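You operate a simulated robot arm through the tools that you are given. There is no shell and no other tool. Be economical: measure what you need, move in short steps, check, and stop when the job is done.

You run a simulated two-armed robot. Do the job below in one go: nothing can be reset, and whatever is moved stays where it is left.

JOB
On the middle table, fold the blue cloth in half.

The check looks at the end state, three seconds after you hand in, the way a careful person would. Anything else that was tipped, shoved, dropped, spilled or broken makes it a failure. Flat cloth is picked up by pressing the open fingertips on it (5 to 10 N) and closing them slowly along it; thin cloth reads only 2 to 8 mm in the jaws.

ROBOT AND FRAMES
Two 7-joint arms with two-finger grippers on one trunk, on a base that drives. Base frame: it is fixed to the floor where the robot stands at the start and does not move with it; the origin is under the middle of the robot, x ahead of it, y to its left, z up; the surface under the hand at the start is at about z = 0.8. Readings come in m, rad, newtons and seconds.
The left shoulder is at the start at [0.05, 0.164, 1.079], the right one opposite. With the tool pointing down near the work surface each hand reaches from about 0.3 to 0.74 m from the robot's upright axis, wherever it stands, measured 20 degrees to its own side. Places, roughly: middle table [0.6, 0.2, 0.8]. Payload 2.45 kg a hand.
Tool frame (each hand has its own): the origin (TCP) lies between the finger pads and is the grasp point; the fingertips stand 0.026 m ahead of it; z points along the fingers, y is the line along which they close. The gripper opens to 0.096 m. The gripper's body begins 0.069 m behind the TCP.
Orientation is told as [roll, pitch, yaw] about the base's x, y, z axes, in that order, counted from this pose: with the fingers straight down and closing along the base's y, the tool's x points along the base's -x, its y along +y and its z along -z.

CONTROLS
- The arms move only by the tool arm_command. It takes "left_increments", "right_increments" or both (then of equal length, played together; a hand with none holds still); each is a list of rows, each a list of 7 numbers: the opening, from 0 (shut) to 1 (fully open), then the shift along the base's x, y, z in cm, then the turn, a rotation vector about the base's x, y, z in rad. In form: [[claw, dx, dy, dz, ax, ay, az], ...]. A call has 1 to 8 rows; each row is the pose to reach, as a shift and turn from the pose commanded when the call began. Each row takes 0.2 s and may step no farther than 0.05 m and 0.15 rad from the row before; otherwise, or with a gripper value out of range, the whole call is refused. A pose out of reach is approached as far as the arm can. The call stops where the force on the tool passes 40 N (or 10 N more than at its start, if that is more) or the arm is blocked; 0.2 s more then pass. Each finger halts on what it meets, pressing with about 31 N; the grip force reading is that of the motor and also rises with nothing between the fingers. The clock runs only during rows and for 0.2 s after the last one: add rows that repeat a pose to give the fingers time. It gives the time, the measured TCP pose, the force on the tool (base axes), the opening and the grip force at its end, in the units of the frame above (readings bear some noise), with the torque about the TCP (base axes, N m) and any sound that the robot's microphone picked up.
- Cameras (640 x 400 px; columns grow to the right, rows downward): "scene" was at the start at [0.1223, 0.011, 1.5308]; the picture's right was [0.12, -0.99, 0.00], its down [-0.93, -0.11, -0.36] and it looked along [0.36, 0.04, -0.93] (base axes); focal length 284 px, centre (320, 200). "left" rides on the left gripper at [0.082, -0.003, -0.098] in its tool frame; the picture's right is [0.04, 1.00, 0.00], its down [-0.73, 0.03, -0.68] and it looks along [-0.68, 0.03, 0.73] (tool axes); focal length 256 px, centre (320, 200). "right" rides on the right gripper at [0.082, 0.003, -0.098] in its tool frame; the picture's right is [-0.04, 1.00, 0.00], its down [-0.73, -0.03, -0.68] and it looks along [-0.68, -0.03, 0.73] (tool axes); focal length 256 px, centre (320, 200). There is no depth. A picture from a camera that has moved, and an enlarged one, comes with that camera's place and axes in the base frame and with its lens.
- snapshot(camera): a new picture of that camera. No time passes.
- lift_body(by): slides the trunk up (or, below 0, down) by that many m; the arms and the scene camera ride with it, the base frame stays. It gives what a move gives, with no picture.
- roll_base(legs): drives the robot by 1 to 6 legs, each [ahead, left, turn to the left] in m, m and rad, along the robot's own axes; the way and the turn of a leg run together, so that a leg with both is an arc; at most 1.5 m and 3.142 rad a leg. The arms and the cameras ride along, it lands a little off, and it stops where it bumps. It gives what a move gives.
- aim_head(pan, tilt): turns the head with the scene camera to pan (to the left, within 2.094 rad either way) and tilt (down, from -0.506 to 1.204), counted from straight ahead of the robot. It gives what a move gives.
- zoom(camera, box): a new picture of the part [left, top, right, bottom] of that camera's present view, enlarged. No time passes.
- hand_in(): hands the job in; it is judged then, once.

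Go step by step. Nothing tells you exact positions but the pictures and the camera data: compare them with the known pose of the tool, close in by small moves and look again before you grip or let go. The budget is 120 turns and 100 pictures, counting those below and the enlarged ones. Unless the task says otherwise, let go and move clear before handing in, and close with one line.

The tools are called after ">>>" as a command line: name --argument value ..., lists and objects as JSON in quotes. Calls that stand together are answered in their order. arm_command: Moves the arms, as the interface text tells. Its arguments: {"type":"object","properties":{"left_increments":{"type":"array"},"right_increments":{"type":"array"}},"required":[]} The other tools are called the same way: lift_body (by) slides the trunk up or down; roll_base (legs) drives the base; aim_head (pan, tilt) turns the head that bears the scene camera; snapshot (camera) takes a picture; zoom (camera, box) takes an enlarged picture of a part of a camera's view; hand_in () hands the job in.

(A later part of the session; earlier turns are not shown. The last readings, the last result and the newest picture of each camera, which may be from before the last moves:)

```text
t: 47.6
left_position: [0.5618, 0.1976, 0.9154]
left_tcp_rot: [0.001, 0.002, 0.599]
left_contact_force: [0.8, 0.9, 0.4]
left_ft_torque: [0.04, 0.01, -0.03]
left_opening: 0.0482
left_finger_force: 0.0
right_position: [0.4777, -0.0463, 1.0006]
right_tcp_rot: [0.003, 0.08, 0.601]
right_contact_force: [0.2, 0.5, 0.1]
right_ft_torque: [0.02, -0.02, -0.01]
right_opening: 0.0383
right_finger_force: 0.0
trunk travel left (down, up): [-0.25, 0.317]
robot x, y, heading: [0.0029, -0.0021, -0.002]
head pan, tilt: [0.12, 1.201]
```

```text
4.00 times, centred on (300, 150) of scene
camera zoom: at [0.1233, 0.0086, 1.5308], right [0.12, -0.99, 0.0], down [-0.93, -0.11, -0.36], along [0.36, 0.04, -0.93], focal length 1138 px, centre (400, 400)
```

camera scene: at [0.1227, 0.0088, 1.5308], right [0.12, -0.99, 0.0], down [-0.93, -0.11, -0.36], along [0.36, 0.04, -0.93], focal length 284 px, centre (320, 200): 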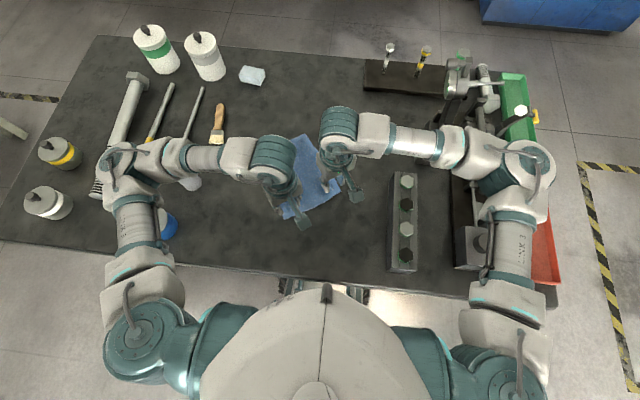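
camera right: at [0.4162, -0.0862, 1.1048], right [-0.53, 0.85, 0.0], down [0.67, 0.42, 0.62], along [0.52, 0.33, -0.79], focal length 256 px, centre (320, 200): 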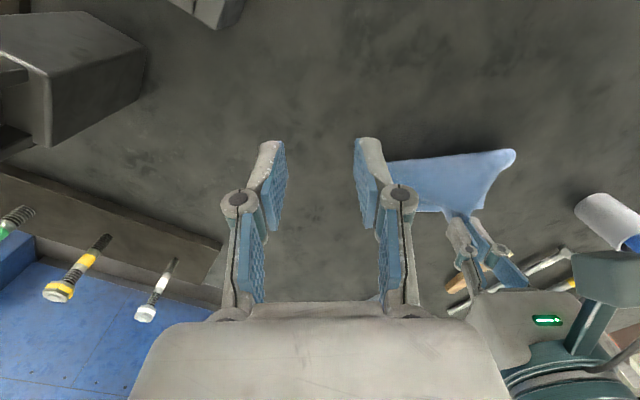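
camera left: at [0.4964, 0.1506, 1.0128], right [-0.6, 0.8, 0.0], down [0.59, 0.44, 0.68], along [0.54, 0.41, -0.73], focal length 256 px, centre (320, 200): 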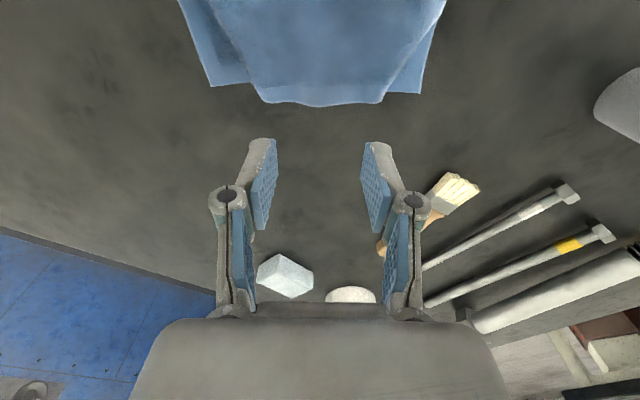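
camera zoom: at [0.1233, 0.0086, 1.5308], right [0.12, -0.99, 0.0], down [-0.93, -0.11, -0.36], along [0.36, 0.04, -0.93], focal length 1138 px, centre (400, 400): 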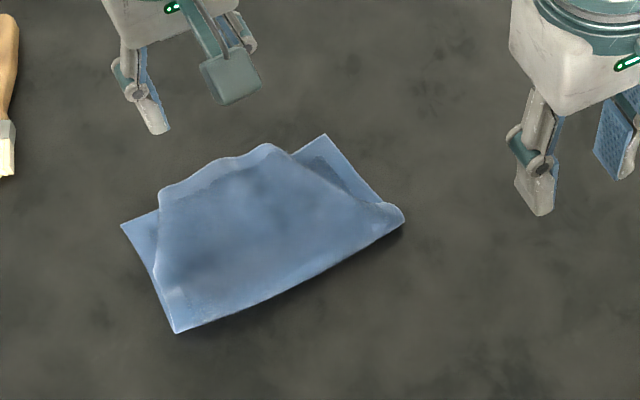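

The corners have partly come out by themselves. I'll grip just the outer 8 mm of the top edge (clear of the bottom layer) and pull it forward, which should draw out the tucked corners.

>>> arm_command --left_increments '[[0.4, 0.7, 0.5, -2.5, 0, 0, 0], [0.4, 0.7, 0.5, -5, 0, 0, 0], [0.4, 0.7, 0.5, -7.5, 0, 0, 0], [0.4, 0.7, 0.5, -8.4, 0, 0, 0], [0.4, 0.7, 0.5, -8.6, 0, 0, 0], [0.4, 0.7, 0.5, -8.6, 0, 0, 0], [0.4, 0.7, 0.5, -8.6, 0, 0, 0]]'

>>> zoom --camera "left" --box '[160, 50, 480, 250]'

```text
t: 49.2
left_position: [0.568, 0.2008, 0.829]
left_tcp_rot: [0.001, 0.002, 0.6]
left_contact_force: [-0.3, 0.5, 4.4]
left_ft_torque: [-0.03, 0.01, -0.01]
left_opening: 0.039
left_finger_force: 0.1
right_position: [0.4786, -0.0468, 1.0005]
right_tcp_rot: [0.0, 0.079, 0.601]
right_contact_force: [-0.4, 0.0, 0.3]
right_ft_torque: [0.02, 0.01, -0.01]
right_opening: 0.0385
right_finger_force: 0.0
trunk travel left (down, up): [-0.25, 0.317]
robot x, y, heading: [-0.0011, 0.0016, 0.0]
head pan, tilt: [0.12, 1.201]
```

```text
2.00 times, centred on (320, 150) of left
camera zoom: at [0.5028, 0.1544, 0.9252], right [-0.6, 0.8, 0.0], down [0.59, 0.44, 0.68], along [0.54, 0.41, -0.73], focal length 512 px, centre (320, 300)
```

zoom: 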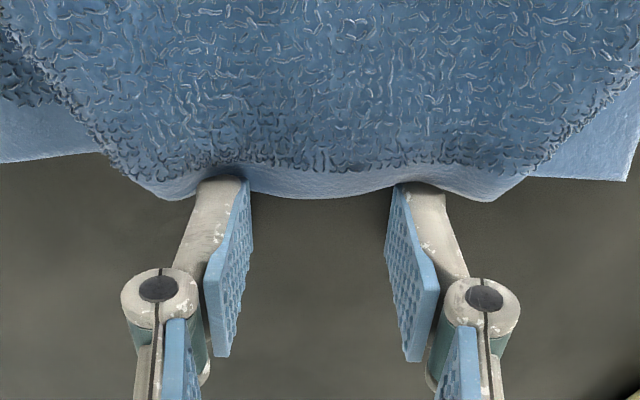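

Only the top hem is under the fingertips. Close slowly, then lift slightly.

>>> arm_command --left_increments '[[0.38, 0, 0, -0.05, 0, 0, 0], [0.31, 0, 0, -0.05, 0, 0, 0], [0.24, 0, 0, -0.05, 0, 0, 0], [0.18, 0, 0, -0.05, 0, 0, 0], [0.12, 0, 0, -0.05, 0, 0, 0], [0.06, 0, 0, -0.05, 0, 0, 0], [0.0, 0, 0, -0.05, 0, 0, 0], [0.0, 0, 0, -0.05, 0, 0, 0]]'

>>> arm_command --left_increments '[[0, 0, 0, 1.0, 0, 0, 0], [0, 0, 0, 2.0, 0, 0, 0], [0, 0.4, 0.3, 3.0, 0, 0, 0], [0, 0.8, 0.6, 3.0, 0, 0, 0], [0, 0.8, 0.6, 3.0, 0, 0, 0]]'

>>> snapshot --camera "left"

>>> zoom --camera "scene" --box '[220, 100, 380, 200]'

```text
t: 51.0
left_position: [0.5666, 0.2018, 0.8282]
left_tcp_rot: [0.0, 0.001, 0.601]
left_contact_force: [0.1, 0.2, 6.8]
left_ft_torque: [-0.01, 0.07, -0.07]
left_opening: 0.0032
left_finger_force: 30.7
right_position: [0.4777, -0.0471, 1.0013]
right_tcp_rot: [0.003, 0.079, 0.6]
right_contact_force: [0.0, -0.2, 0.2]
right_ft_torque: [0.0, 0.02, -0.03]
right_opening: 0.0386
right_finger_force: 0.0
trunk travel left (down, up): [-0.25, 0.317]
robot x, y, heading: [-0.0045, -0.0023, -0.004]
head pan, tilt: [0.12, 1.201]
```

```text
t: 52.2
left_position: [0.5763, 0.2075, 0.8597]
left_tcp_rot: [0.0, 0.002, 0.601]
left_contact_force: [-0.7, 0.0, 0.4]
left_ft_torque: [-0.01, 0.0, 0.03]
left_opening: 0.0034
left_finger_force: 31.3
right_position: [0.4793, -0.0471, 1.0]
right_tcp_rot: [0.001, 0.078, 0.599]
right_contact_force: [-0.1, 0.1, 0.9]
right_ft_torque: [-0.05, -0.01, -0.01]
right_opening: 0.0381
right_finger_force: 0.1
trunk travel left (down, up): [-0.25, 0.317]
robot x, y, heading: [-0.0012, 0.0019, -0.001]
head pan, tilt: [0.12, 1.201]
```

```text
29 pictures are left
camera left: at [0.5116, 0.1609, 0.9558], right [-0.6, 0.8, 0.0], down [0.59, 0.44, 0.68], along [0.54, 0.41, -0.73], focal length 256 px, centre (320, 200)
```

left: 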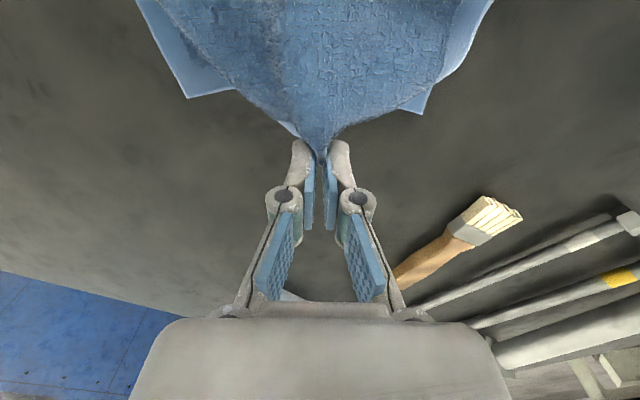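

```text
4.00 times, centred on (300, 150) of scene
camera zoom: at [0.1243, 0.0092, 1.5306], right [0.12, -0.99, 0.0], down [-0.93, -0.11, -0.36], along [0.35, 0.04, -0.93], focal length 1138 px, centre (400, 400)
```

zoom: 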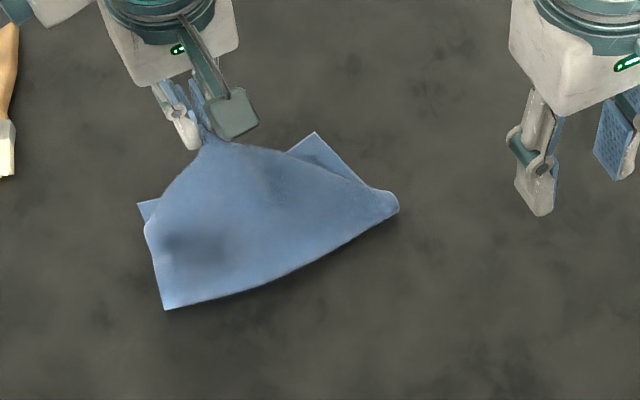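

The top layer is held alone, but pulling forward would drag the bottom. Instead I'll unfold fully: carry this edge back over to the near side, so the trailing corners straighten out, with the right hand moved out of the way.

>>> arm_command --left_increments '[[0, -1.65, -1.13, 3, 0, 0, 0], [0, -4.13, -2.83, 5.5, 0, 0, 0], [0, -7.43, -5.09, 7, 0, 0, 0], [0, -10.7, -7.35, 7, 0, 0, 0], [0, -14.0, -9.6, 6, 0, 0, 0], [0, -16.9, -11.6, 4, 0, 0, 0], [0, -19.0, -13.0, 1, 0, 0, 0], [0, -20.2, -13.8, -2.2, 0, 0, 0]]' --right_increments '[[0.4, 0, -2, 0, 0, 0, 0], [0.4, 0, -4, 1, 0, 0, 0], [0.4, 0, -6, 1, 0, 0, 0], [0.4, 0, -8, 1, 0, 0, 0], [0.4, 0, -9, 1, 0, 0, 0], [0.4, 0, -9, 1, 0, 0, 0], [0.4, 0, -9, 1, 0, 0, 0], [0.4, 0, -9, 1, 0, 0, 0]]'

>>> snapshot --camera "left"

>>> zoom --camera "scene" --box '[220, 110, 380, 230]'

```text
t: 54.0
left_position: [0.3745, 0.0696, 0.836]
left_tcp_rot: [0.0, 0.001, 0.601]
left_contact_force: [-0.2, 0.7, -0.3]
left_ft_torque: [0.0, -0.01, -0.01]
left_opening: 0.0036
left_finger_force: 30.5
right_position: [0.4769, -0.1379, 1.0106]
right_tcp_rot: [0.004, 0.078, 0.602]
right_contact_force: [1.3, 0.6, 0.3]
right_ft_torque: [0.01, 0.03, -0.01]
right_opening: 0.0381
right_finger_force: 0.1
trunk travel left (down, up): [-0.25, 0.317]
robot x, y, heading: [0.004, 0.0023, 0.004]
head pan, tilt: [0.12, 1.201]
```

```text
27 pictures are left
camera left: at [0.3102, 0.022, 0.9334], right [-0.6, 0.8, 0.0], down [0.59, 0.44, 0.68], along [0.54, 0.41, -0.73], focal length 256 px, centre (320, 200)
```

left: 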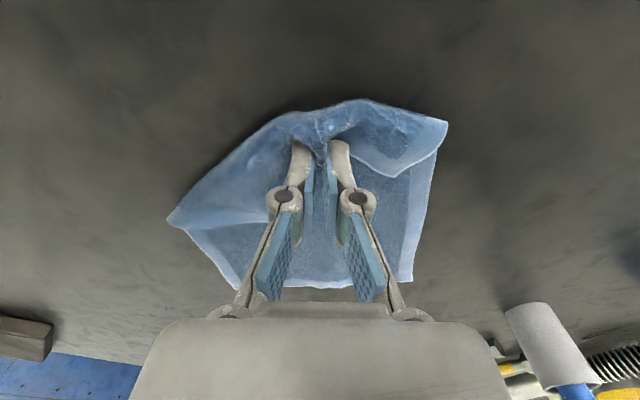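

```text
3.33 times, centred on (300, 170) of scene
camera zoom: at [0.1236, 0.0074, 1.5307], right [0.12, -0.99, 0.0], down [-0.93, -0.11, -0.36], along [0.36, 0.04, -0.93], focal length 948 px, centre (387, 300)
```

zoom: 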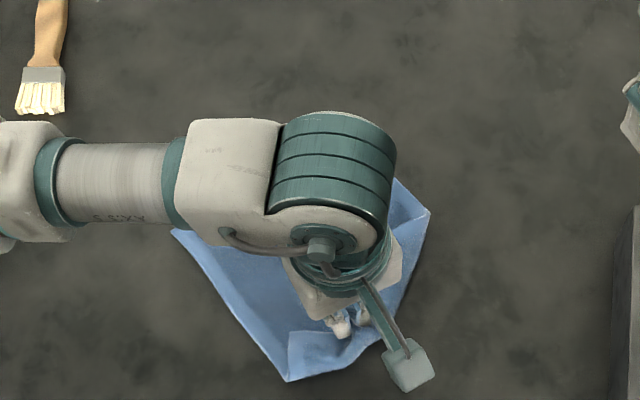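

The edge is back on the near side with its hem tucked at the grip. Release from slightly above so it springs open.

>>> arm_command --left_increments '[[0, -0.8, -0.6, 1.5, 0, 0, 0], [0, -0.8, -0.6, 2, 0, 0, 0], [0.45, -0.8, -0.6, 2, 0, 0, 0], [0.45, -0.8, -0.6, 2.2, 0, 0, 0], [0.45, -0.8, -0.6, 4, 0, 0, 0], [0.45, -0.8, 1, 8, 0, 0, 0], [0.45, -0.8, 4, 11, 0, 0, 0], [0.45, -0.8, 8, 13, 0, 0, 0]]'

>>> arm_command --left_increments '[[0.45, 0, 4, 1, 0, 0, 0], [0.45, 0, 8, 2, 0, 0, 0], [0.45, 0, 12, 2, 0, 0, 0]]'

>>> zoom --camera "scene" --box '[220, 110, 380, 230]'

```text
t: 55.8
left_position: [0.3661, 0.1509, 0.967]
left_tcp_rot: [0.0, 0.001, 0.6]
left_contact_force: [0.4, 0.8, 0.0]
left_ft_torque: [-0.02, -0.02, 0.0]
left_opening: 0.0431
left_finger_force: 0.1
right_position: [0.4775, -0.1364, 1.0103]
right_tcp_rot: [0.001, 0.079, 0.599]
right_contact_force: [0.5, 0.0, -0.1]
right_ft_torque: [-0.01, 0.0, 0.03]
right_opening: 0.0381
right_finger_force: 0.1
trunk travel left (down, up): [-0.25, 0.317]
robot x, y, heading: [0.0003, 0.0034, -0.001]
head pan, tilt: [0.12, 1.201]
```

```text
t: 56.6
left_position: [0.3648, 0.2701, 0.9856]
left_tcp_rot: [-0.001, 0.0, 0.601]
left_contact_force: [0.1, 0.7, 1.0]
left_ft_torque: [-0.06, 0.01, 0.01]
left_opening: 0.043
left_finger_force: 0.1
right_position: [0.4771, -0.1343, 1.011]
right_tcp_rot: [-0.001, 0.078, 0.6]
right_contact_force: [0.4, 0.4, 0.5]
right_ft_torque: [-0.03, 0.0, 0.0]
right_opening: 0.0382
right_finger_force: 0.1
trunk travel left (down, up): [-0.25, 0.317]
robot x, y, heading: [-0.001, -0.0001, 0.006]
head pan, tilt: [0.12, 1.201]
```

```text
3.33 times, centred on (300, 170) of scene
camera zoom: at [0.1222, 0.0131, 1.5308], right [0.12, -0.99, 0.0], down [-0.93, -0.11, -0.36], along [0.36, 0.04, -0.93], focal length 948 px, centre (387, 300)
```

zoom: 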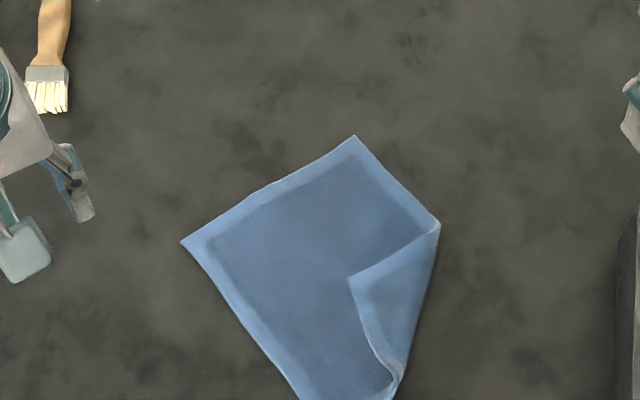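

The cloth is open again, except the near-right corner flap is folded over (its tip at about (0.42, 0.078), belonging at about (0.40, −0.05)). I'll use the closed right fingertips to drag the flap back out toward −y; first bring them above it.

>>> arm_command --right_increments '[[0, -0.5, 4, -2, 0.02, -0.03, 0], [0, -1.5, 8, -4, 0.045, -0.065, 0], [0, -2.5, 12, -6, 0.045, -0.065, 0], [0, -4, 16, -8, 0.045, -0.065, 0], [0, -5.5, 19.5, -10, 0.045, -0.065, 0], [0, -5.5, 19.5, -13.5, 0.045, -0.065, 0], [0, -5.5, 19.5, -16, 0.045, -0.065, 0], [0, -5.5, 19.5, -16, 0.045, -0.065, 0]]'

>>> snapshot --camera "right"

```text
t: 58.4
left_position: [0.3659, 0.2681, 0.9862]
left_tcp_rot: [0.0, 0.0, 0.601]
left_contact_force: [-0.3, 0.2, -0.9]
left_ft_torque: [-0.02, 0.0, -0.01]
left_opening: 0.0432
left_finger_force: 0.1
right_position: [0.4219, 0.0579, 0.8502]
right_tcp_rot: [0.003, 0.0, 0.601]
right_contact_force: [-0.1, 0.1, -0.1]
right_ft_torque: [0.01, -0.01, -0.01]
right_opening: 0.0
right_finger_force: 28.6
trunk travel left (down, up): [-0.25, 0.317]
robot x, y, heading: [-0.0024, 0.0006, -0.001]
head pan, tilt: [0.12, 1.201]
```

```text
24 pictures are left
camera right: at [0.3519, 0.0148, 0.9487], right [-0.53, 0.85, 0.0], down [0.62, 0.39, 0.68], along [0.57, 0.36, -0.73], focal length 256 px, centre (320, 200)
```

right: 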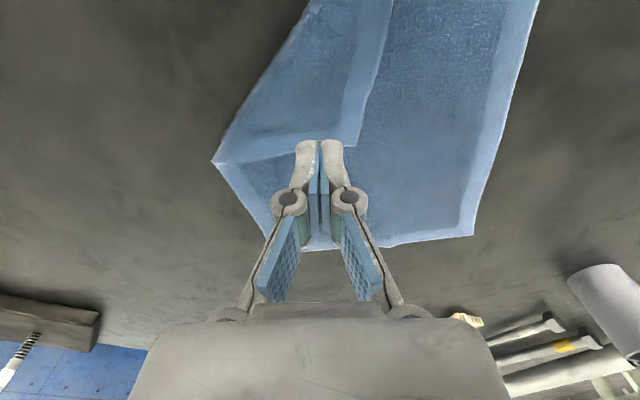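

The flap is clear in view. I position the fingertips in its body and touch down lightly.

>>> arm_command --right_increments '[[0, -1.5, -0.2, 0, 0, 0, 0], [0, -1.5, -0.2, -1.0, 0, 0, 0], [0, -1.5, -0.2, -1.6, 0, 0, 0], [0, -1.5, -0.2, -1.9, 0, 0, 0], [0, -1.5, -0.2, -1.9, 0, 0, 0], [0, -1.5, -0.2, -1.9, 0, 0, 0]]'

```text
t: 59.8
left_position: [0.3665, 0.2677, 0.9872]
left_tcp_rot: [0.0, 0.003, 0.601]
left_contact_force: [0.6, 0.1, -0.1]
left_ft_torque: [0.01, 0.01, 0.04]
left_opening: 0.0434
left_finger_force: 0.0
right_position: [0.4059, 0.0571, 0.8313]
right_tcp_rot: [0.003, -0.002, 0.6]
right_contact_force: [1.1, 1.1, 3.9]
right_ft_torque: [0.02, 0.01, -0.01]
right_opening: 0.0
right_finger_force: 29.0
trunk travel left (down, up): [-0.25, 0.317]
robot x, y, heading: [-0.0012, 0.0011, 0.0]
head pan, tilt: [0.12, 1.201]
```

Light contact, about 4 N. Now drag the flap toward −y.

>>> arm_command --right_increments '[[0, -0.2, -1.5, 0, 0, 0, 0], [0, -0.4, -3, 0, 0, 0, 0], [0, -0.6, -4.5, 0, 0, 0, 0], [0, -0.9, -6, 0, 0, 0, 0], [0, -1.1, -7.5, 0, 0, 0, 0], [0, -1.3, -9, 0, 0, 0, 0], [0, -1.5, -10.5, 0, 0, 0, 0], [0, -1.7, -12, 0, 0, 0, 0]]'

>>> zoom --camera "scene" --box '[220, 130, 380, 250]'

```text
t: 61.6
left_position: [0.3657, 0.2674, 0.9862]
left_tcp_rot: [0.001, 0.0, 0.6]
left_contact_force: [0.2, 0.2, 0.6]
left_ft_torque: [-0.02, 0.0, -0.01]
left_opening: 0.0433
left_finger_force: 0.1
right_position: [0.3905, -0.0642, 0.8316]
right_tcp_rot: [0.005, -0.002, 0.6]
right_contact_force: [0.3, 1.5, 1.7]
right_ft_torque: [0.02, 0.03, 0.02]
right_opening: 0.0
right_finger_force: 28.7
trunk travel left (down, up): [-0.25, 0.317]
robot x, y, heading: [0.0009, 0.0007, 0.0]
head pan, tilt: [0.12, 1.201]
```

```text
3.33 times, centred on (300, 190) of scene
camera zoom: at [0.1221, 0.0091, 1.5308], right [0.12, -0.99, 0.0], down [-0.93, -0.11, -0.36], along [0.36, 0.04, -0.93], focal length 948 px, centre (387, 233)
```

zoom: 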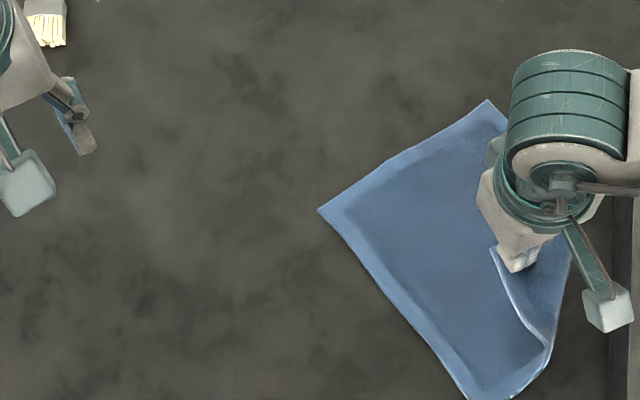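

The light press slid the whole cloth 12 cm to the right instead of unrolling the flap. So I'll lift the right hand away, use the left fingertips to slide the cloth back left, and then hold it down while the right hand draws out the flap.

>>> arm_command --right_increments '[[0, 0, 0, 4, 0, 0, 0], [0, 0, 0, 8, 0, 0, 0], [0, 0, -3, 11, 0, 0, 0], [0, 0, -6, 14, 0, 0, 0], [0, 0, -9, 15, 0, 0, 0], [0, 0, -9, 15, 0, 0, 0], [0, 0, -9, 15, 0, 0, 0], [0, 0, -9, 15, 0, 0, 0]]' --left_increments '[[0, 0, 0, 0, 0, 0, 0], [0, 0, 0, 0, 0, 0, 0], [0, 1, -4, -1, 0, 0, 0], [0, 2, -8, -2, 0, 0, 0], [0, 3, -12, -4, 0, 0, 0], [0, 4, -16, -6, 0, 0, 0], [0, 5, -19.5, -9, 0, 0, 0], [0, 6, -21.5, -12.5, 0, 0, 0]]'

>>> snapshot --camera "left"

```text
t: 63.4
left_position: [0.4287, 0.0515, 0.8611]
left_tcp_rot: [0.003, -0.001, 0.6]
left_contact_force: [-0.2, -0.1, 0.3]
left_ft_torque: [0.01, 0.02, -0.03]
left_opening: 0.0
left_finger_force: 28.5
right_position: [0.3935, -0.1577, 0.9808]
right_tcp_rot: [0.005, -0.003, 0.6]
right_contact_force: [0.0, -0.3, 0.6]
right_ft_torque: [0.01, 0.03, 0.02]
right_opening: 0.0
right_finger_force: 28.1
trunk travel left (down, up): [-0.25, 0.317]
robot x, y, heading: [0.0039, -0.0015, -0.003]
head pan, tilt: [0.12, 1.201]
```

```text
22 pictures are left
camera left: at [0.3639, 0.0044, 0.9574], right [-0.6, 0.8, 0.0], down [0.59, 0.44, 0.68], along [0.54, 0.41, -0.73], focal length 256 px, centre (320, 200)
```

left: 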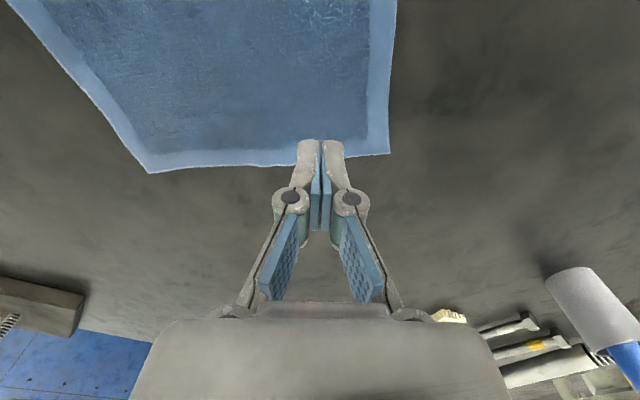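

The left fingertips are just inside the far edge. I shift toward the cloth's middle and touch down.

>>> arm_command --left_increments '[[0, -2.2, -2, 0, 0, 0, 0], [0, -2.2, -2, -1.5, 0, 0, 0], [0, -2.2, -2, -2.8, 0, 0, 0], [0, -2.2, -2, -3.2, 0, 0, 0], [0, -2.2, -2, -3.3, 0, 0, 0], [0, -2.2, -2, -3.3, 0, 0, 0], [0, -2.2, -2, -3.3, 0, 0, 0]]'

```text
t: 65.0
left_position: [0.4049, 0.0327, 0.8291]
left_tcp_rot: [0.002, -0.001, 0.6]
left_contact_force: [-1.4, 0.1, 2.7]
left_ft_torque: [-0.02, -0.01, 0.0]
left_opening: 0.0
left_finger_force: 28.4
right_position: [0.3919, -0.1566, 0.9811]
right_tcp_rot: [0.005, -0.002, 0.601]
right_contact_force: [0.3, -0.2, 0.0]
right_ft_torque: [-0.02, 0.0, 0.0]
right_opening: 0.0002
right_finger_force: 28.5
trunk travel left (down, up): [-0.25, 0.317]
robot x, y, heading: [-0.0009, 0.0008, -0.0]
head pan, tilt: [0.12, 1.201]
```

Contact is light; I press a millimetre more and drag the cloth left and forward.

>>> arm_command --left_increments '[[0, 0, 0, -0.1, 0, 0, 0], [0, 1, 1.4, -0.1, 0, 0, 0], [0, 2, 2.9, -0.1, 0, 0, 0], [0, 3, 4.3, -0.1, 0, 0, 0], [0, 4, 5.7, -0.1, 0, 0, 0], [0, 5, 7.1, -0.1, 0, 0, 0], [0, 6, 8.6, -0.1, 0, 0, 0], [0, 7, 10, -0.1, 0, 0, 0]]'

>>> zoom --camera "scene" --box '[220, 110, 380, 230]'

>>> snapshot --camera "right"

```text
t: 66.8
left_position: [0.4729, 0.1321, 0.8283]
left_tcp_rot: [0.001, 0.001, 0.6]
left_contact_force: [-0.3, -0.4, 6.7]
left_ft_torque: [-0.01, 0.05, 0.01]
left_opening: 0.0001
left_finger_force: 29.0
right_position: [0.3922, -0.1567, 0.9819]
right_tcp_rot: [0.002, -0.002, 0.6]
right_contact_force: [-0.2, 0.2, -0.4]
right_ft_torque: [0.0, -0.01, 0.0]
right_opening: 0.0
right_finger_force: 28.5
trunk travel left (down, up): [-0.25, 0.317]
robot x, y, heading: [0.0014, 0.002, 0.002]
head pan, tilt: [0.12, 1.201]
```

```text
3.33 times, centred on (300, 170) of scene
camera zoom: at [0.1221, 0.0071, 1.5308], right [0.12, -0.99, 0.0], down [-0.93, -0.11, -0.36], along [0.36, 0.04, -0.93], focal length 948 px, centre (387, 300)
```

zoom: 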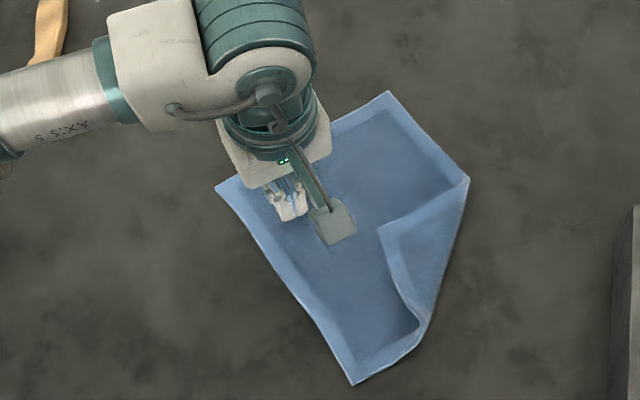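

```text
20 pictures are left
camera right: at [0.3221, -0.2002, 1.0799], right [-0.53, 0.85, 0.0], down [0.62, 0.39, 0.68], along [0.57, 0.36, -0.73], focal length 256 px, centre (320, 200)
```

right: 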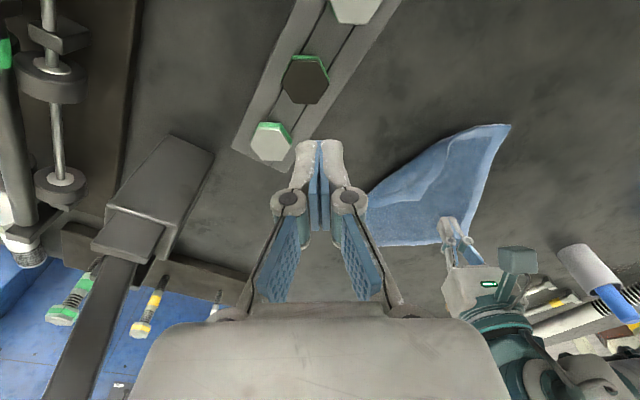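

The cloth is back in a good place, with the left hand pressing it at 7 N. Now the right fingertips go onto the flap near (0.455, 0.01).

>>> arm_command --left_increments '[[0, 0, 0, 0, 0, 0, 0], [0, 0, 0, 0, 0, 0, 0], [0, 0, 0, -0.03, 0, 0, 0], [0, 0, 0, -0.05, 0, 0, 0], [0, 0, 0, -0.05, 0, 0, 0], [0, 0, 0, -0.05, 0, 0, 0], [0, 0, 0, -0.05, 0, 0, 0], [0, 0, 0, -0.05, 0, 0, 0]]' --right_increments '[[0, 1.5, 4, -1.5, 0, 0, 0], [0, 3, 8, -3, 0, 0, 0], [0, 4.5, 12, -5, 0, 0, 0], [0, 5.5, 15.5, -7.5, 0, 0, 0], [0, 6.2, 16.6, -11.5, 0, 0, 0], [0, 6.2, 16.6, -14, 0, 0, 0], [0, 6.2, 16.6, -14.9, 0, 0, 0], [0, 6.2, 16.6, -14.9, 0, 0, 0]]'

>>> snapshot --camera "right"

```text
t: 68.6
left_position: [0.4747, 0.1339, 0.8279]
left_tcp_rot: [0.001, -0.001, 0.6]
left_contact_force: [1.1, -0.3, 7.8]
left_ft_torque: [-0.01, -0.01, 0.0]
left_opening: 0.0002
left_finger_force: 28.4
right_position: [0.452, 0.0114, 0.8323]
right_tcp_rot: [0.003, -0.001, 0.601]
right_contact_force: [-0.7, 0.6, 2.1]
right_ft_torque: [0.02, -0.01, 0.02]
right_opening: 0.0002
right_finger_force: 28.7
trunk travel left (down, up): [-0.25, 0.317]
robot x, y, heading: [0.0013, -0.0005, 0.0]
head pan, tilt: [0.12, 1.201]
```

```text
19 pictures are left
camera right: at [0.3816, -0.0326, 0.9311], right [-0.53, 0.85, 0.0], down [0.62, 0.39, 0.68], along [0.57, 0.36, -0.73], focal length 256 px, centre (320, 200)
```

right: 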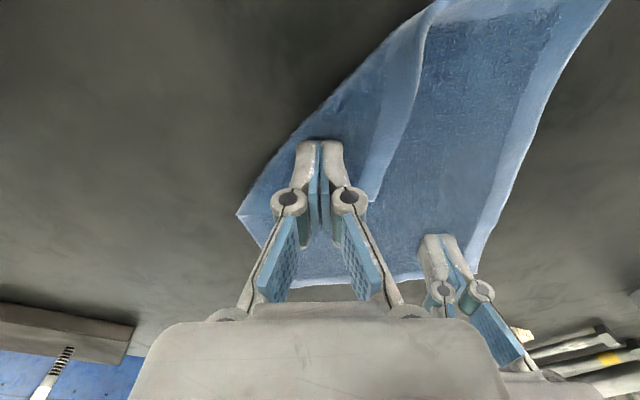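

Contact on the flap is light (2 N) and the left hand holds at 8 N. Drag the flap outward.

>>> arm_command --left_increments '[[0, 0, 0, -0.05, 0, 0, 0], [0, 0, 0, -0.1, 0, 0, 0], [0, 0, 0, -0.1, 0, 0, 0], [0, 0, 0, -0.1, 0, 0, 0], [0, 0, 0, -0.1, 0, 0, 0], [0, 0, 0, -0.1, 0, 0, 0], [0, 0, 0, -0.1, 0, 0, 0], [0, 0, 0, -0.1, 0, 0, 0]]' --right_increments '[[0, 0, 0, -0.05, 0, 0, 0], [0, -0.3, -1.3, -0.1, 0, 0, 0], [0, -0.6, -2.7, -0.1, 0, 0, 0], [0, -0.9, -4, -0.1, 0, 0, 0], [0, -1.2, -5.5, -0.15, 0, 0, 0], [0, -1.5, -7, -0.15, 0, 0, 0], [0, -1.8, -8.5, -0.2, 0, 0, 0], [0, -2, -10, -0.2, 0, 0, 0]]'

>>> zoom --camera "scene" --box '[220, 110, 380, 230]'

```text
t: 70.4
left_position: [0.474, 0.1356, 0.8268]
left_tcp_rot: [0.001, -0.002, 0.6]
left_contact_force: [2.6, 1.0, 22.9]
left_ft_torque: [0.05, -0.07, 0.01]
left_opening: 0.0001
left_finger_force: 28.3
right_position: [0.4331, -0.0903, 0.8322]
right_tcp_rot: [0.004, -0.003, 0.601]
right_contact_force: [-0.2, -0.4, -0.6]
right_ft_torque: [0.02, -0.05, -0.01]
right_opening: 0.0
right_finger_force: 28.6
trunk travel left (down, up): [-0.25, 0.317]
robot x, y, heading: [-0.0005, -0.0, 0.0]
head pan, tilt: [0.12, 1.201]
```

```text
3.33 times, centred on (300, 170) of scene
camera zoom: at [0.1203, 0.0067, 1.5312], right [0.12, -0.99, 0.0], down [-0.93, -0.11, -0.36], along [0.36, 0.04, -0.93], focal length 948 px, centre (387, 300)
```

zoom: 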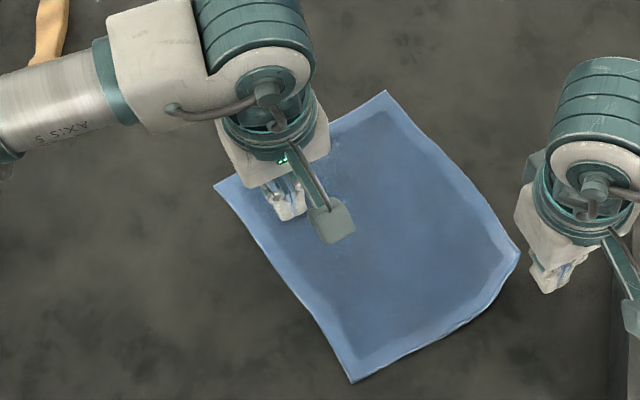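

The cloth is completely flat again. I'll lift the right hand, ease the left press, slide the cloth a few centimetres forward-left for comfortable reach, then lift the left hand.

>>> arm_command --left_increments '[[0, 0, 0, 0.15, 0, 0, 0], [0, 0, 0, 0.17, 0, 0, 0], [0, 0.7, 1, 0.17, 0, 0, 0], [0, 1.5, 2, 0.17, 0, 0, 0], [0, 2.3, 3, 0.17, 0, 0, 0], [0, 3, 4, 0.17, 0, 0, 0], [0, 3, 4, 2, 0, 0, 0], [0, 3, 4, 6, 0, 0, 0]]' --right_increments '[[0, 0, 0, 3, 0, 0, 0], [0, 0, 0, 6, 0, 0, 0], [0.31, 0, 0, 9, 0, 0, 0], [0.31, 0, 0, 9, 0, 0, 0], [0.31, 0, 0, 9, 0, 0, 0], [0.31, 0, 0, 9, 0, 0, 0], [0.31, 0, 0, 9, 0, 0, 0], [0.31, 0, 0, 9, 0, 0, 0]]'

>>> arm_command --left_increments '[[0, -3, 2, 2, 0, 0, 0.03], [0.31, -6, 3, 4, 0, 0, 0.06], [0.31, -9, 3, 4, 0, 0, 0.09], [0.31, -12, 2, 2, 0, 0, 0.09]]'

>>> zoom --camera "scene" --box '[220, 110, 380, 230]'

>>> snapshot --camera "right"

```text
t: 72.2
left_position: [0.5047, 0.1735, 0.8865]
left_tcp_rot: [0.004, 0.002, 0.6]
left_contact_force: [0.3, -0.6, 0.6]
left_ft_torque: [-0.04, -0.01, -0.02]
left_opening: 0.0001
left_finger_force: 28.7
right_position: [0.4297, -0.0881, 0.9207]
right_tcp_rot: [0.003, -0.002, 0.6]
right_contact_force: [-0.5, 0.6, 0.0]
right_ft_torque: [0.0, 0.0, 0.01]
right_opening: 0.0302
right_finger_force: 0.0
trunk travel left (down, up): [-0.25, 0.317]
robot x, y, heading: [0.0027, 0.0002, 0.0]
head pan, tilt: [0.12, 1.201]
```

```text
t: 73.2
left_position: [0.383, 0.1927, 0.9054]
left_tcp_rot: [0.001, -0.001, 0.69]
left_contact_force: [-1.1, 0.2, -0.1]
left_ft_torque: [-0.01, 0.03, -0.01]
left_opening: 0.0296
left_finger_force: 0.0
right_position: [0.4317, -0.0891, 0.9205]
right_tcp_rot: [0.003, 0.001, 0.6]
right_contact_force: [0.6, 0.5, -0.2]
right_ft_torque: [-0.02, 0.01, 0.03]
right_opening: 0.0299
right_finger_force: 0.1
trunk travel left (down, up): [-0.25, 0.317]
robot x, y, heading: [0.0011, -0.0006, -0.003]
head pan, tilt: [0.12, 1.201]
```

```text
3.33 times, centred on (300, 170) of scene
camera zoom: at [0.1226, 0.0084, 1.5307], right [0.12, -0.99, 0.0], down [-0.93, -0.11, -0.36], along [0.36, 0.04, -0.93], focal length 948 px, centre (387, 300)
```

zoom: 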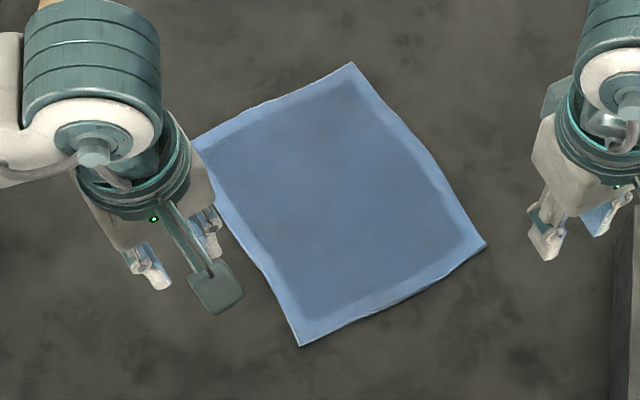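

```text
16 pictures are left
camera right: at [0.3625, -0.1334, 1.0189], right [-0.53, 0.85, 0.0], down [0.62, 0.39, 0.68], along [0.57, 0.36, -0.73], focal length 256 px, centre (320, 200)
```

right: 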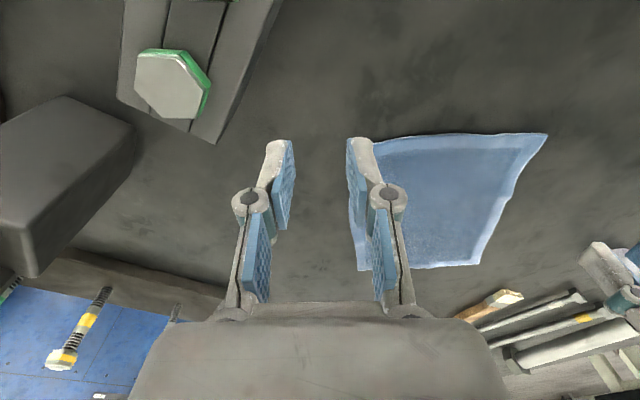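

The cloth is flat with near corners at about (0.348, 0.107) and (0.458, −0.036). I set both hands over the near rim at yaw 0.64 and check.

>>> arm_command --left_increments '[[0.31, -0.3, -2.2, 0, 0, 0, -0.01], [0.31, -0.6, -4.4, 0, 0, 0, -0.02], [0.31, -0.9, -6.6, 0, 0, 0, -0.03], [0.31, -1.2, -8.8, -1.5, 0, 0, -0.045], [0.31, -1.5, -10.95, -4, 0, 0, -0.045], [0.31, -1.5, -10.95, -6.5, 0, 0, -0.045], [0.31, -1.5, -10.95, -6.5, 0, 0, -0.045]]' --right_increments '[[0.31, 0.1, 1.5, -0.5, 0, 0, 0.01], [0.31, 0.2, 3, -1, 0, 0, 0.02], [0.31, 0.3, 4.5, -2, 0, 0, 0.03], [0.31, 0.5, 6, -3.5, 0, 0, 0.045], [0.31, 0.7, 7.75, -5.5, 0, 0, 0.045], [0.31, 0.7, 7.75, -8, 0, 0, 0.045], [0.31, 0.7, 7.75, -8, 0, 0, 0.045]]'

>>> snapshot --camera "left"

>>> snapshot --camera "right"

```text
t: 74.8
left_position: [0.3678, 0.0833, 0.8433]
left_tcp_rot: [0.001, 0.0, 0.644]
left_contact_force: [0.5, 0.0, -0.5]
left_ft_torque: [-0.02, 0.03, 0.0]
left_opening: 0.0298
left_finger_force: 0.1
right_position: [0.4386, -0.0137, 0.8402]
right_tcp_rot: [0.005, -0.003, 0.646]
right_contact_force: [-0.1, 0.0, -0.6]
right_ft_torque: [0.01, 0.03, -0.05]
right_opening: 0.0296
right_finger_force: 0.0
trunk travel left (down, up): [-0.25, 0.317]
robot x, y, heading: [-0.0025, 0.0037, 0.002]
head pan, tilt: [0.12, 1.201]
```

```text
15 pictures are left
camera left: at [0.3057, 0.0337, 0.939], right [-0.63, 0.77, 0.0], down [0.57, 0.46, 0.68], along [0.53, 0.43, -0.73], focal length 256 px, centre (320, 200)
```

left: 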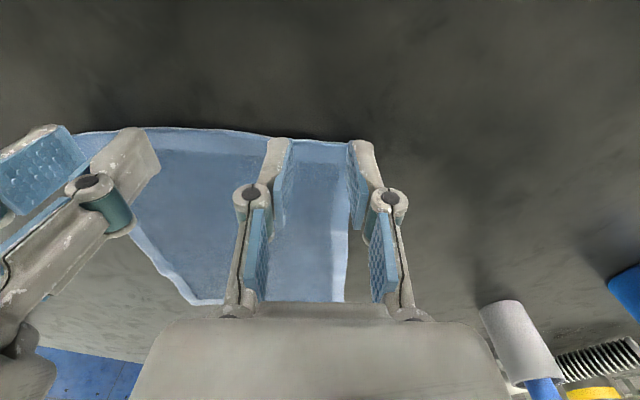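

```text
14 pictures are left
camera right: at [0.3713, -0.0605, 0.9386], right [-0.57, 0.82, 0.0], down [0.6, 0.42, 0.68], along [0.56, 0.39, -0.73], focal length 256 px, centre (320, 200)
```

right: 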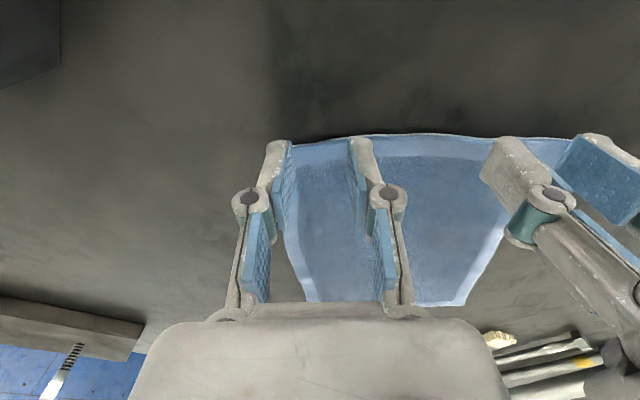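

Both grippers sit 1–3 mm inside the rim, as in the good grip before. Lower to light contact.

>>> arm_command --left_increments '[[0.31, 0, 0, -0.7, 0, 0, 0], [0.31, 0, 0, -1.2, 0, 0, 0], [0.31, 0, 0, -1.4, 0, 0, 0], [0.31, 0, 0, -1.45, 0, 0, 0], [0.31, 0, 0, -1.45, 0, 0, 0], [0.31, 0, 0, -1.45, 0, 0, 0]]' --right_increments '[[0.31, 0, 0, -0.5, 0, 0, 0], [0.31, 0, 0, -0.9, 0, 0, 0], [0.31, 0, 0, -1.1, 0, 0, 0], [0.31, 0, 0, -1.2, 0, 0, 0], [0.31, 0, 0, -1.2, 0, 0, 0], [0.31, 0, 0, -1.2, 0, 0, 0]]'

```text
t: 76.2
left_position: [0.3682, 0.0829, 0.8284]
left_tcp_rot: [-0.001, 0.002, 0.646]
left_contact_force: [2.9, -2.4, 18.6]
left_ft_torque: [-0.22, -0.26, -0.01]
left_opening: 0.031
left_finger_force: 6.6
right_position: [0.438, -0.012, 0.8296]
right_tcp_rot: [0.004, -0.002, 0.645]
right_contact_force: [0.2, 2.5, 5.1]
right_ft_torque: [0.06, 0.01, 0.01]
right_opening: 0.0299
right_finger_force: 1.0
trunk travel left (down, up): [-0.25, 0.317]
robot x, y, heading: [0.0001, 0.0008, -0.0]
head pan, tilt: [0.12, 1.201]
```

Left is a little heavy (19 N), right is fine at 5 N. I ease the left by 1 mm and close both slowly.

>>> arm_command --left_increments '[[0.31, 0, 0, 0.12, 0, 0, 0], [0.26, 0, 0, 0.12, 0, 0, 0], [0.21, 0, 0, 0.12, 0, 0, 0], [0.16, 0, 0, 0.12, 0, 0, 0], [0.11, 0, 0, 0.12, 0, 0, 0], [0.06, 0, 0, 0.12, 0, 0, 0], [0.0, 0, 0, 0.12, 0, 0, 0], [0.0, 0, 0, 0.12, 0, 0, 0]]' --right_increments '[[0.31, 0, 0, -0.04, 0, 0, 0], [0.26, 0, 0, -0.04, 0, 0, 0], [0.21, 0, 0, -0.04, 0, 0, 0], [0.16, 0, 0, -0.04, 0, 0, 0], [0.11, 0, 0, -0.04, 0, 0, 0], [0.06, 0, 0, -0.04, 0, 0, 0], [0.0, 0, 0, -0.04, 0, 0, 0], [0.0, 0, 0, -0.04, 0, 0, 0]]'

```text
t: 78.0
left_position: [0.3683, 0.0843, 0.8288]
left_tcp_rot: [0.0, -0.001, 0.646]
left_contact_force: [7.0, -9.9, 6.9]
left_ft_torque: [-0.21, -0.19, -0.03]
left_opening: 0.0037
left_finger_force: 30.9
right_position: [0.4375, -0.0116, 0.8284]
right_tcp_rot: [0.005, -0.003, 0.645]
right_contact_force: [-8.0, 9.3, 7.5]
right_ft_torque: [0.25, 0.19, 0.08]
right_opening: 0.0035
right_finger_force: 30.9
trunk travel left (down, up): [-0.25, 0.317]
robot x, y, heading: [-0.0003, -0.0012, 0.003]
head pan, tilt: [0.12, 1.201]
```

Both corners are held again (3.5 mm). I lift along the arc as before.

>>> arm_command --left_increments '[[0, 0.34, 0.26, 2.33, -0.015, 0.02, 0], [0, 1.25, 0.94, 4.5, -0.03, 0.04, 0], [0, 2.66, 1.99, 6.36, -0.045, 0.06, 0], [0, 4.47, 3.35, 7.8, -0.06, 0.08, 0], [0, 6.58, 4.93, 8.7, -0.075, 0.1, 0], [0, 8.83, 6.62, 9.0, -0.09, 0.12, 0], [0, 8.83, 6.62, 9.0, -0.09, 0.12, 0]]' --right_increments '[[0, 0.34, 0.26, 2.33, -0.015, 0.02, 0], [0, 1.25, 0.94, 4.5, -0.03, 0.04, 0], [0, 2.66, 1.99, 6.36, -0.045, 0.06, 0], [0, 4.47, 3.35, 7.8, -0.06, 0.08, 0], [0, 6.58, 4.93, 8.7, -0.075, 0.1, 0], [0, 8.83, 6.62, 9.0, -0.09, 0.12, 0], [0, 8.83, 6.62, 9.0, -0.09, 0.12, 0]]'

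>>> zoom --camera "scene" --box '[220, 100, 380, 200]'

```text
t: 79.6
left_position: [0.4569, 0.151, 0.9174]
left_tcp_rot: [0.0, 0.151, 0.644]
left_contact_force: [10.1, -13.4, 0.1]
left_ft_torque: [-0.35, -0.31, 0.0]
left_opening: 0.0036
left_finger_force: 30.7
right_position: [0.5281, 0.0547, 0.9203]
right_tcp_rot: [0.003, 0.149, 0.647]
right_contact_force: [-11.6, 13.8, -0.8]
right_ft_torque: [0.36, 0.31, 0.09]
right_opening: 0.0034
right_finger_force: 30.8
trunk travel left (down, up): [-0.25, 0.317]
robot x, y, heading: [-0.0006, 0.0019, -0.003]
head pan, tilt: [0.12, 1.201]
```

```text
4.00 times, centred on (300, 150) of scene
camera zoom: at [0.1237, 0.0117, 1.5307], right [0.12, -0.99, 0.0], down [-0.93, -0.11, -0.36], along [0.36, 0.04, -0.93], focal length 1138 px, centre (400, 400)
```

zoom: 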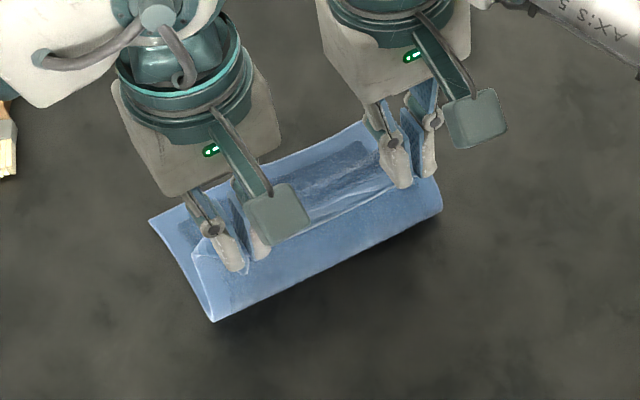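

The far half stayed put. Now move forward only about 3.5 cm more while lowering, so that after release the hem springs out to the bottom edge.

>>> arm_command --left_increments '[[0, 0.9, 0.8, -0.6, 0, 0, 0], [0, 1.7, 1.5, -1.8, 0, 0, 0], [0, 2.3, 2.1, -3.4, 0, 0, 0], [0, 2.6, 2.3, -5.2, 0, 0, 0], [0, 2.62, 2.34, -6.8, 0, 0, 0], [0, 2.62, 2.34, -7.5, 0, 0, 0], [0, 2.62, 2.34, -7.5, 0, 0, 0]]' --right_increments '[[0, 0.8, 0.9, -0.6, 0, 0, 0], [0, 1.5, 1.7, -1.8, 0, 0, 0], [0, 2.1, 2.3, -3.4, 0, 0, 0], [0, 2.35, 2.6, -5.2, 0, 0, 0], [0, 2.38, 2.66, -6.8, 0, 0, 0], [0, 2.38, 2.66, -7.8, 0, 0, 0], [0, 2.38, 2.66, -7.8, 0, 0, 0]]'

>>> zoom --camera "scene" --box '[220, 100, 380, 200]'

>>> snapshot --camera "left"

```text
t: 81.2
left_position: [0.4831, 0.1754, 0.8428]
left_tcp_rot: [0.0, 0.151, 0.646]
left_contact_force: [2.6, -3.4, -0.4]
left_ft_torque: [-0.08, -0.03, -0.05]
left_opening: 0.0032
left_finger_force: 30.6
right_position: [0.5524, 0.0832, 0.8404]
right_tcp_rot: [0.003, 0.15, 0.644]
right_contact_force: [-2.8, 3.7, 0.4]
right_ft_torque: [0.06, 0.07, 0.01]
right_opening: 0.0031
right_finger_force: 30.6
trunk travel left (down, up): [-0.25, 0.317]
robot x, y, heading: [0.0024, -0.0014, 0.003]
head pan, tilt: [0.12, 1.201]
```

```text
4.00 times, centred on (300, 150) of scene
camera zoom: at [0.1241, 0.0109, 1.5307], right [0.12, -0.99, 0.0], down [-0.93, -0.11, -0.36], along [0.35, 0.04, -0.93], focal length 1138 px, centre (400, 400)
```

zoom: 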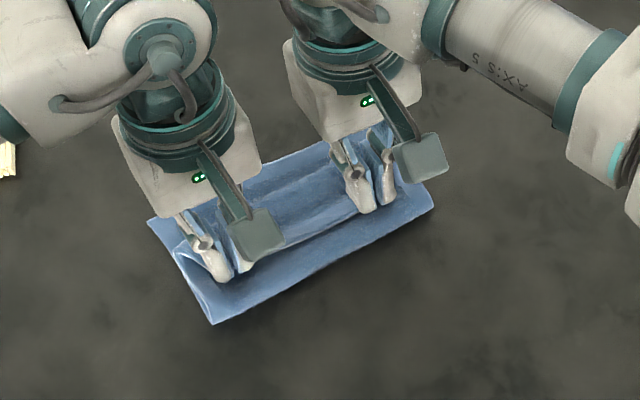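

```text
11 pictures are left
camera left: at [0.4343, 0.1349, 0.9506], right [-0.63, 0.77, 0.01], down [0.64, 0.52, 0.56], along [0.43, 0.36, -0.83], focal length 256 px, centre (320, 200)
```

left: 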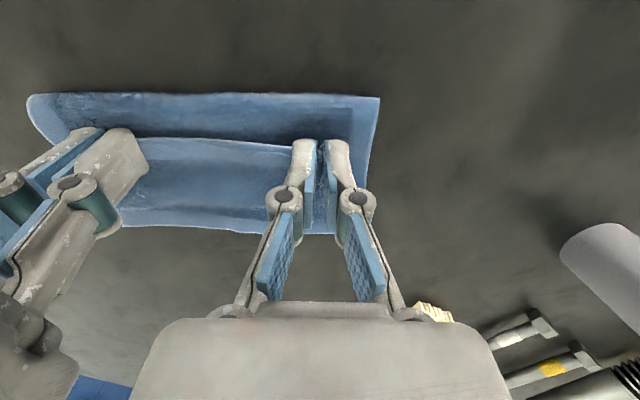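

The fold line sits near the middle and the hem is held back by the right amount. Release together and rise straight up.

>>> arm_command --left_increments '[[0, 0, 0, 0.6, 0, 0, 0], [0.4, 0, 0, 0.8, 0, 0, 0], [0.4, 0, 0, 1.2, 0, 0, 0], [0.4, -0.3, -0.2, 3, 0, 0, 0], [0.4, -0.5, -0.4, 6.5, 0, 0, 0], [0.4, -1, -0.8, 10, 0, 0, 0], [0.4, -1.5, 1, 13, 0, 0, 0], [0.4, -2, 4, 15, 0, 0, 0]]' --right_increments '[[0, 0, 0, 0.8, 0, 0, 0], [0.4, 0, 0, 1.0, 0, 0, 0], [0.4, 0, 0, 1.4, 0, 0, 0], [0.4, -0.3, -0.2, 3, 0, 0, 0], [0.4, -0.5, -0.4, 6.5, 0, 0, 0], [0.4, -1, -0.8, 10, 0, 0, 0], [0.4, -2, -4, 12, 0, 0, 0], [0.4, -3, -8, 13, 0, 0, 0]]'

>>> zoom --camera "scene" --box '[220, 100, 380, 200]'

```text
t: 83.0
left_position: [0.4643, 0.214, 0.9948]
left_tcp_rot: [0.003, 0.152, 0.645]
left_contact_force: [-0.4, 0.5, -0.2]
left_ft_torque: [0.02, 0.01, 0.02]
left_opening: 0.0384
left_finger_force: 0.0
right_position: [0.5198, 0.0022, 0.9703]
right_tcp_rot: [0.002, 0.146, 0.645]
right_contact_force: [0.3, -0.9, 0.8]
right_ft_torque: [0.02, 0.01, 0.0]
right_opening: 0.0381
right_finger_force: 0.1
trunk travel left (down, up): [-0.25, 0.317]
robot x, y, heading: [-0.0013, 0.0028, 0.002]
head pan, tilt: [0.12, 1.201]
```

```text
4.00 times, centred on (300, 150) of scene
camera zoom: at [0.1224, 0.0083, 1.5308], right [0.12, -0.99, 0.0], down [-0.93, -0.11, -0.36], along [0.36, 0.04, -0.93], focal length 1138 px, centre (400, 400)
```

zoom: 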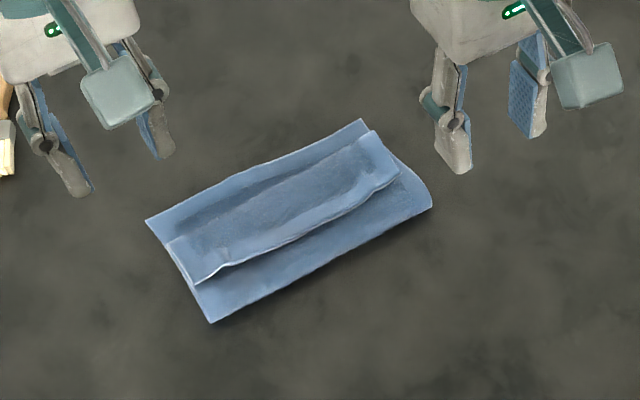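

The fold line is right (s≈0.457), but this time the hem stayed folded back as a roughly 4 cm flap on top. I'll flip it with the technique that worked: the right fingertips hold the near strip while the left fingertips drag the flap forward.

>>> arm_command --left_increments '[[0, 0.5, -0.5, -1, 0.02, -0.03, 0], [0, 1, -1, -3, 0.04, -0.055, 0], [0, 1.6, -1.8, -5.5, 0.06, -0.08, 0], [0, 2.4, -2.6, -8, 0.08, -0.105, 0], [0, 3.2, -3.5, -11, 0.09, -0.12, 0], [0, 3.9, -4.3, -14, 0.09, -0.12, 0], [0, 3.9, -4.3, -14.5, 0.09, -0.12, 0], [0, 3.9, -4.3, -14.5, 0.09, -0.12, 0]]' --right_increments '[[0, 0.4, 1, -1, 0.02, -0.03, 0], [0, 0.8, 2, -2.5, 0.04, -0.055, 0], [0, 1.3, 3, -4.5, 0.06, -0.08, 0], [0, 1.8, 4, -7, 0.08, -0.105, 0], [0, 2.3, 5, -10, 0.09, -0.12, 0], [0, 2.6, 5.7, -12, 0.09, -0.12, 0], [0, 2.6, 5.7, -13, 0.09, -0.12, 0], [0, 2.6, 5.7, -13.7, 0.09, -0.12, 0]]'

>>> snapshot --camera "left"

```text
t: 84.8
left_position: [0.5026, 0.1722, 0.8473]
left_tcp_rot: [0.001, 0.001, 0.646]
left_contact_force: [0.1, -0.1, 0.5]
left_ft_torque: [0.01, 0.03, -0.01]
left_opening: 0.0001
left_finger_force: 28.6
right_position: [0.5483, 0.0593, 0.8338]
right_tcp_rot: [0.003, -0.002, 0.645]
right_contact_force: [0.0, 0.3, 2.9]
right_ft_torque: [0.0, 0.02, -0.01]
right_opening: 0.0
right_finger_force: 28.4
trunk travel left (down, up): [-0.25, 0.317]
robot x, y, heading: [0.0038, 0.0011, -0.0]
head pan, tilt: [0.12, 1.201]
```

```text
9 pictures are left
camera left: at [0.4409, 0.1226, 0.9438], right [-0.63, 0.77, 0.0], down [0.57, 0.46, 0.68], along [0.53, 0.43, -0.73], focal length 256 px, centre (320, 200)
```

left: 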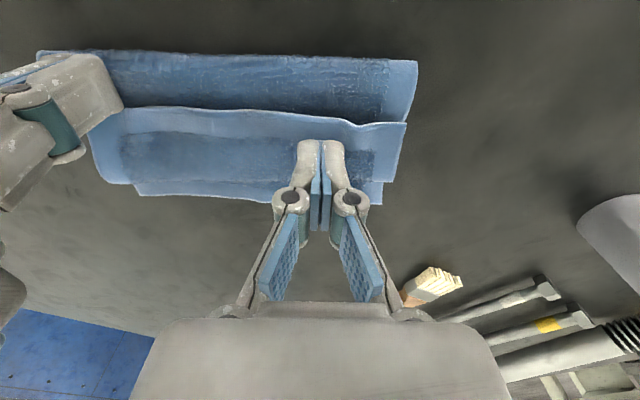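

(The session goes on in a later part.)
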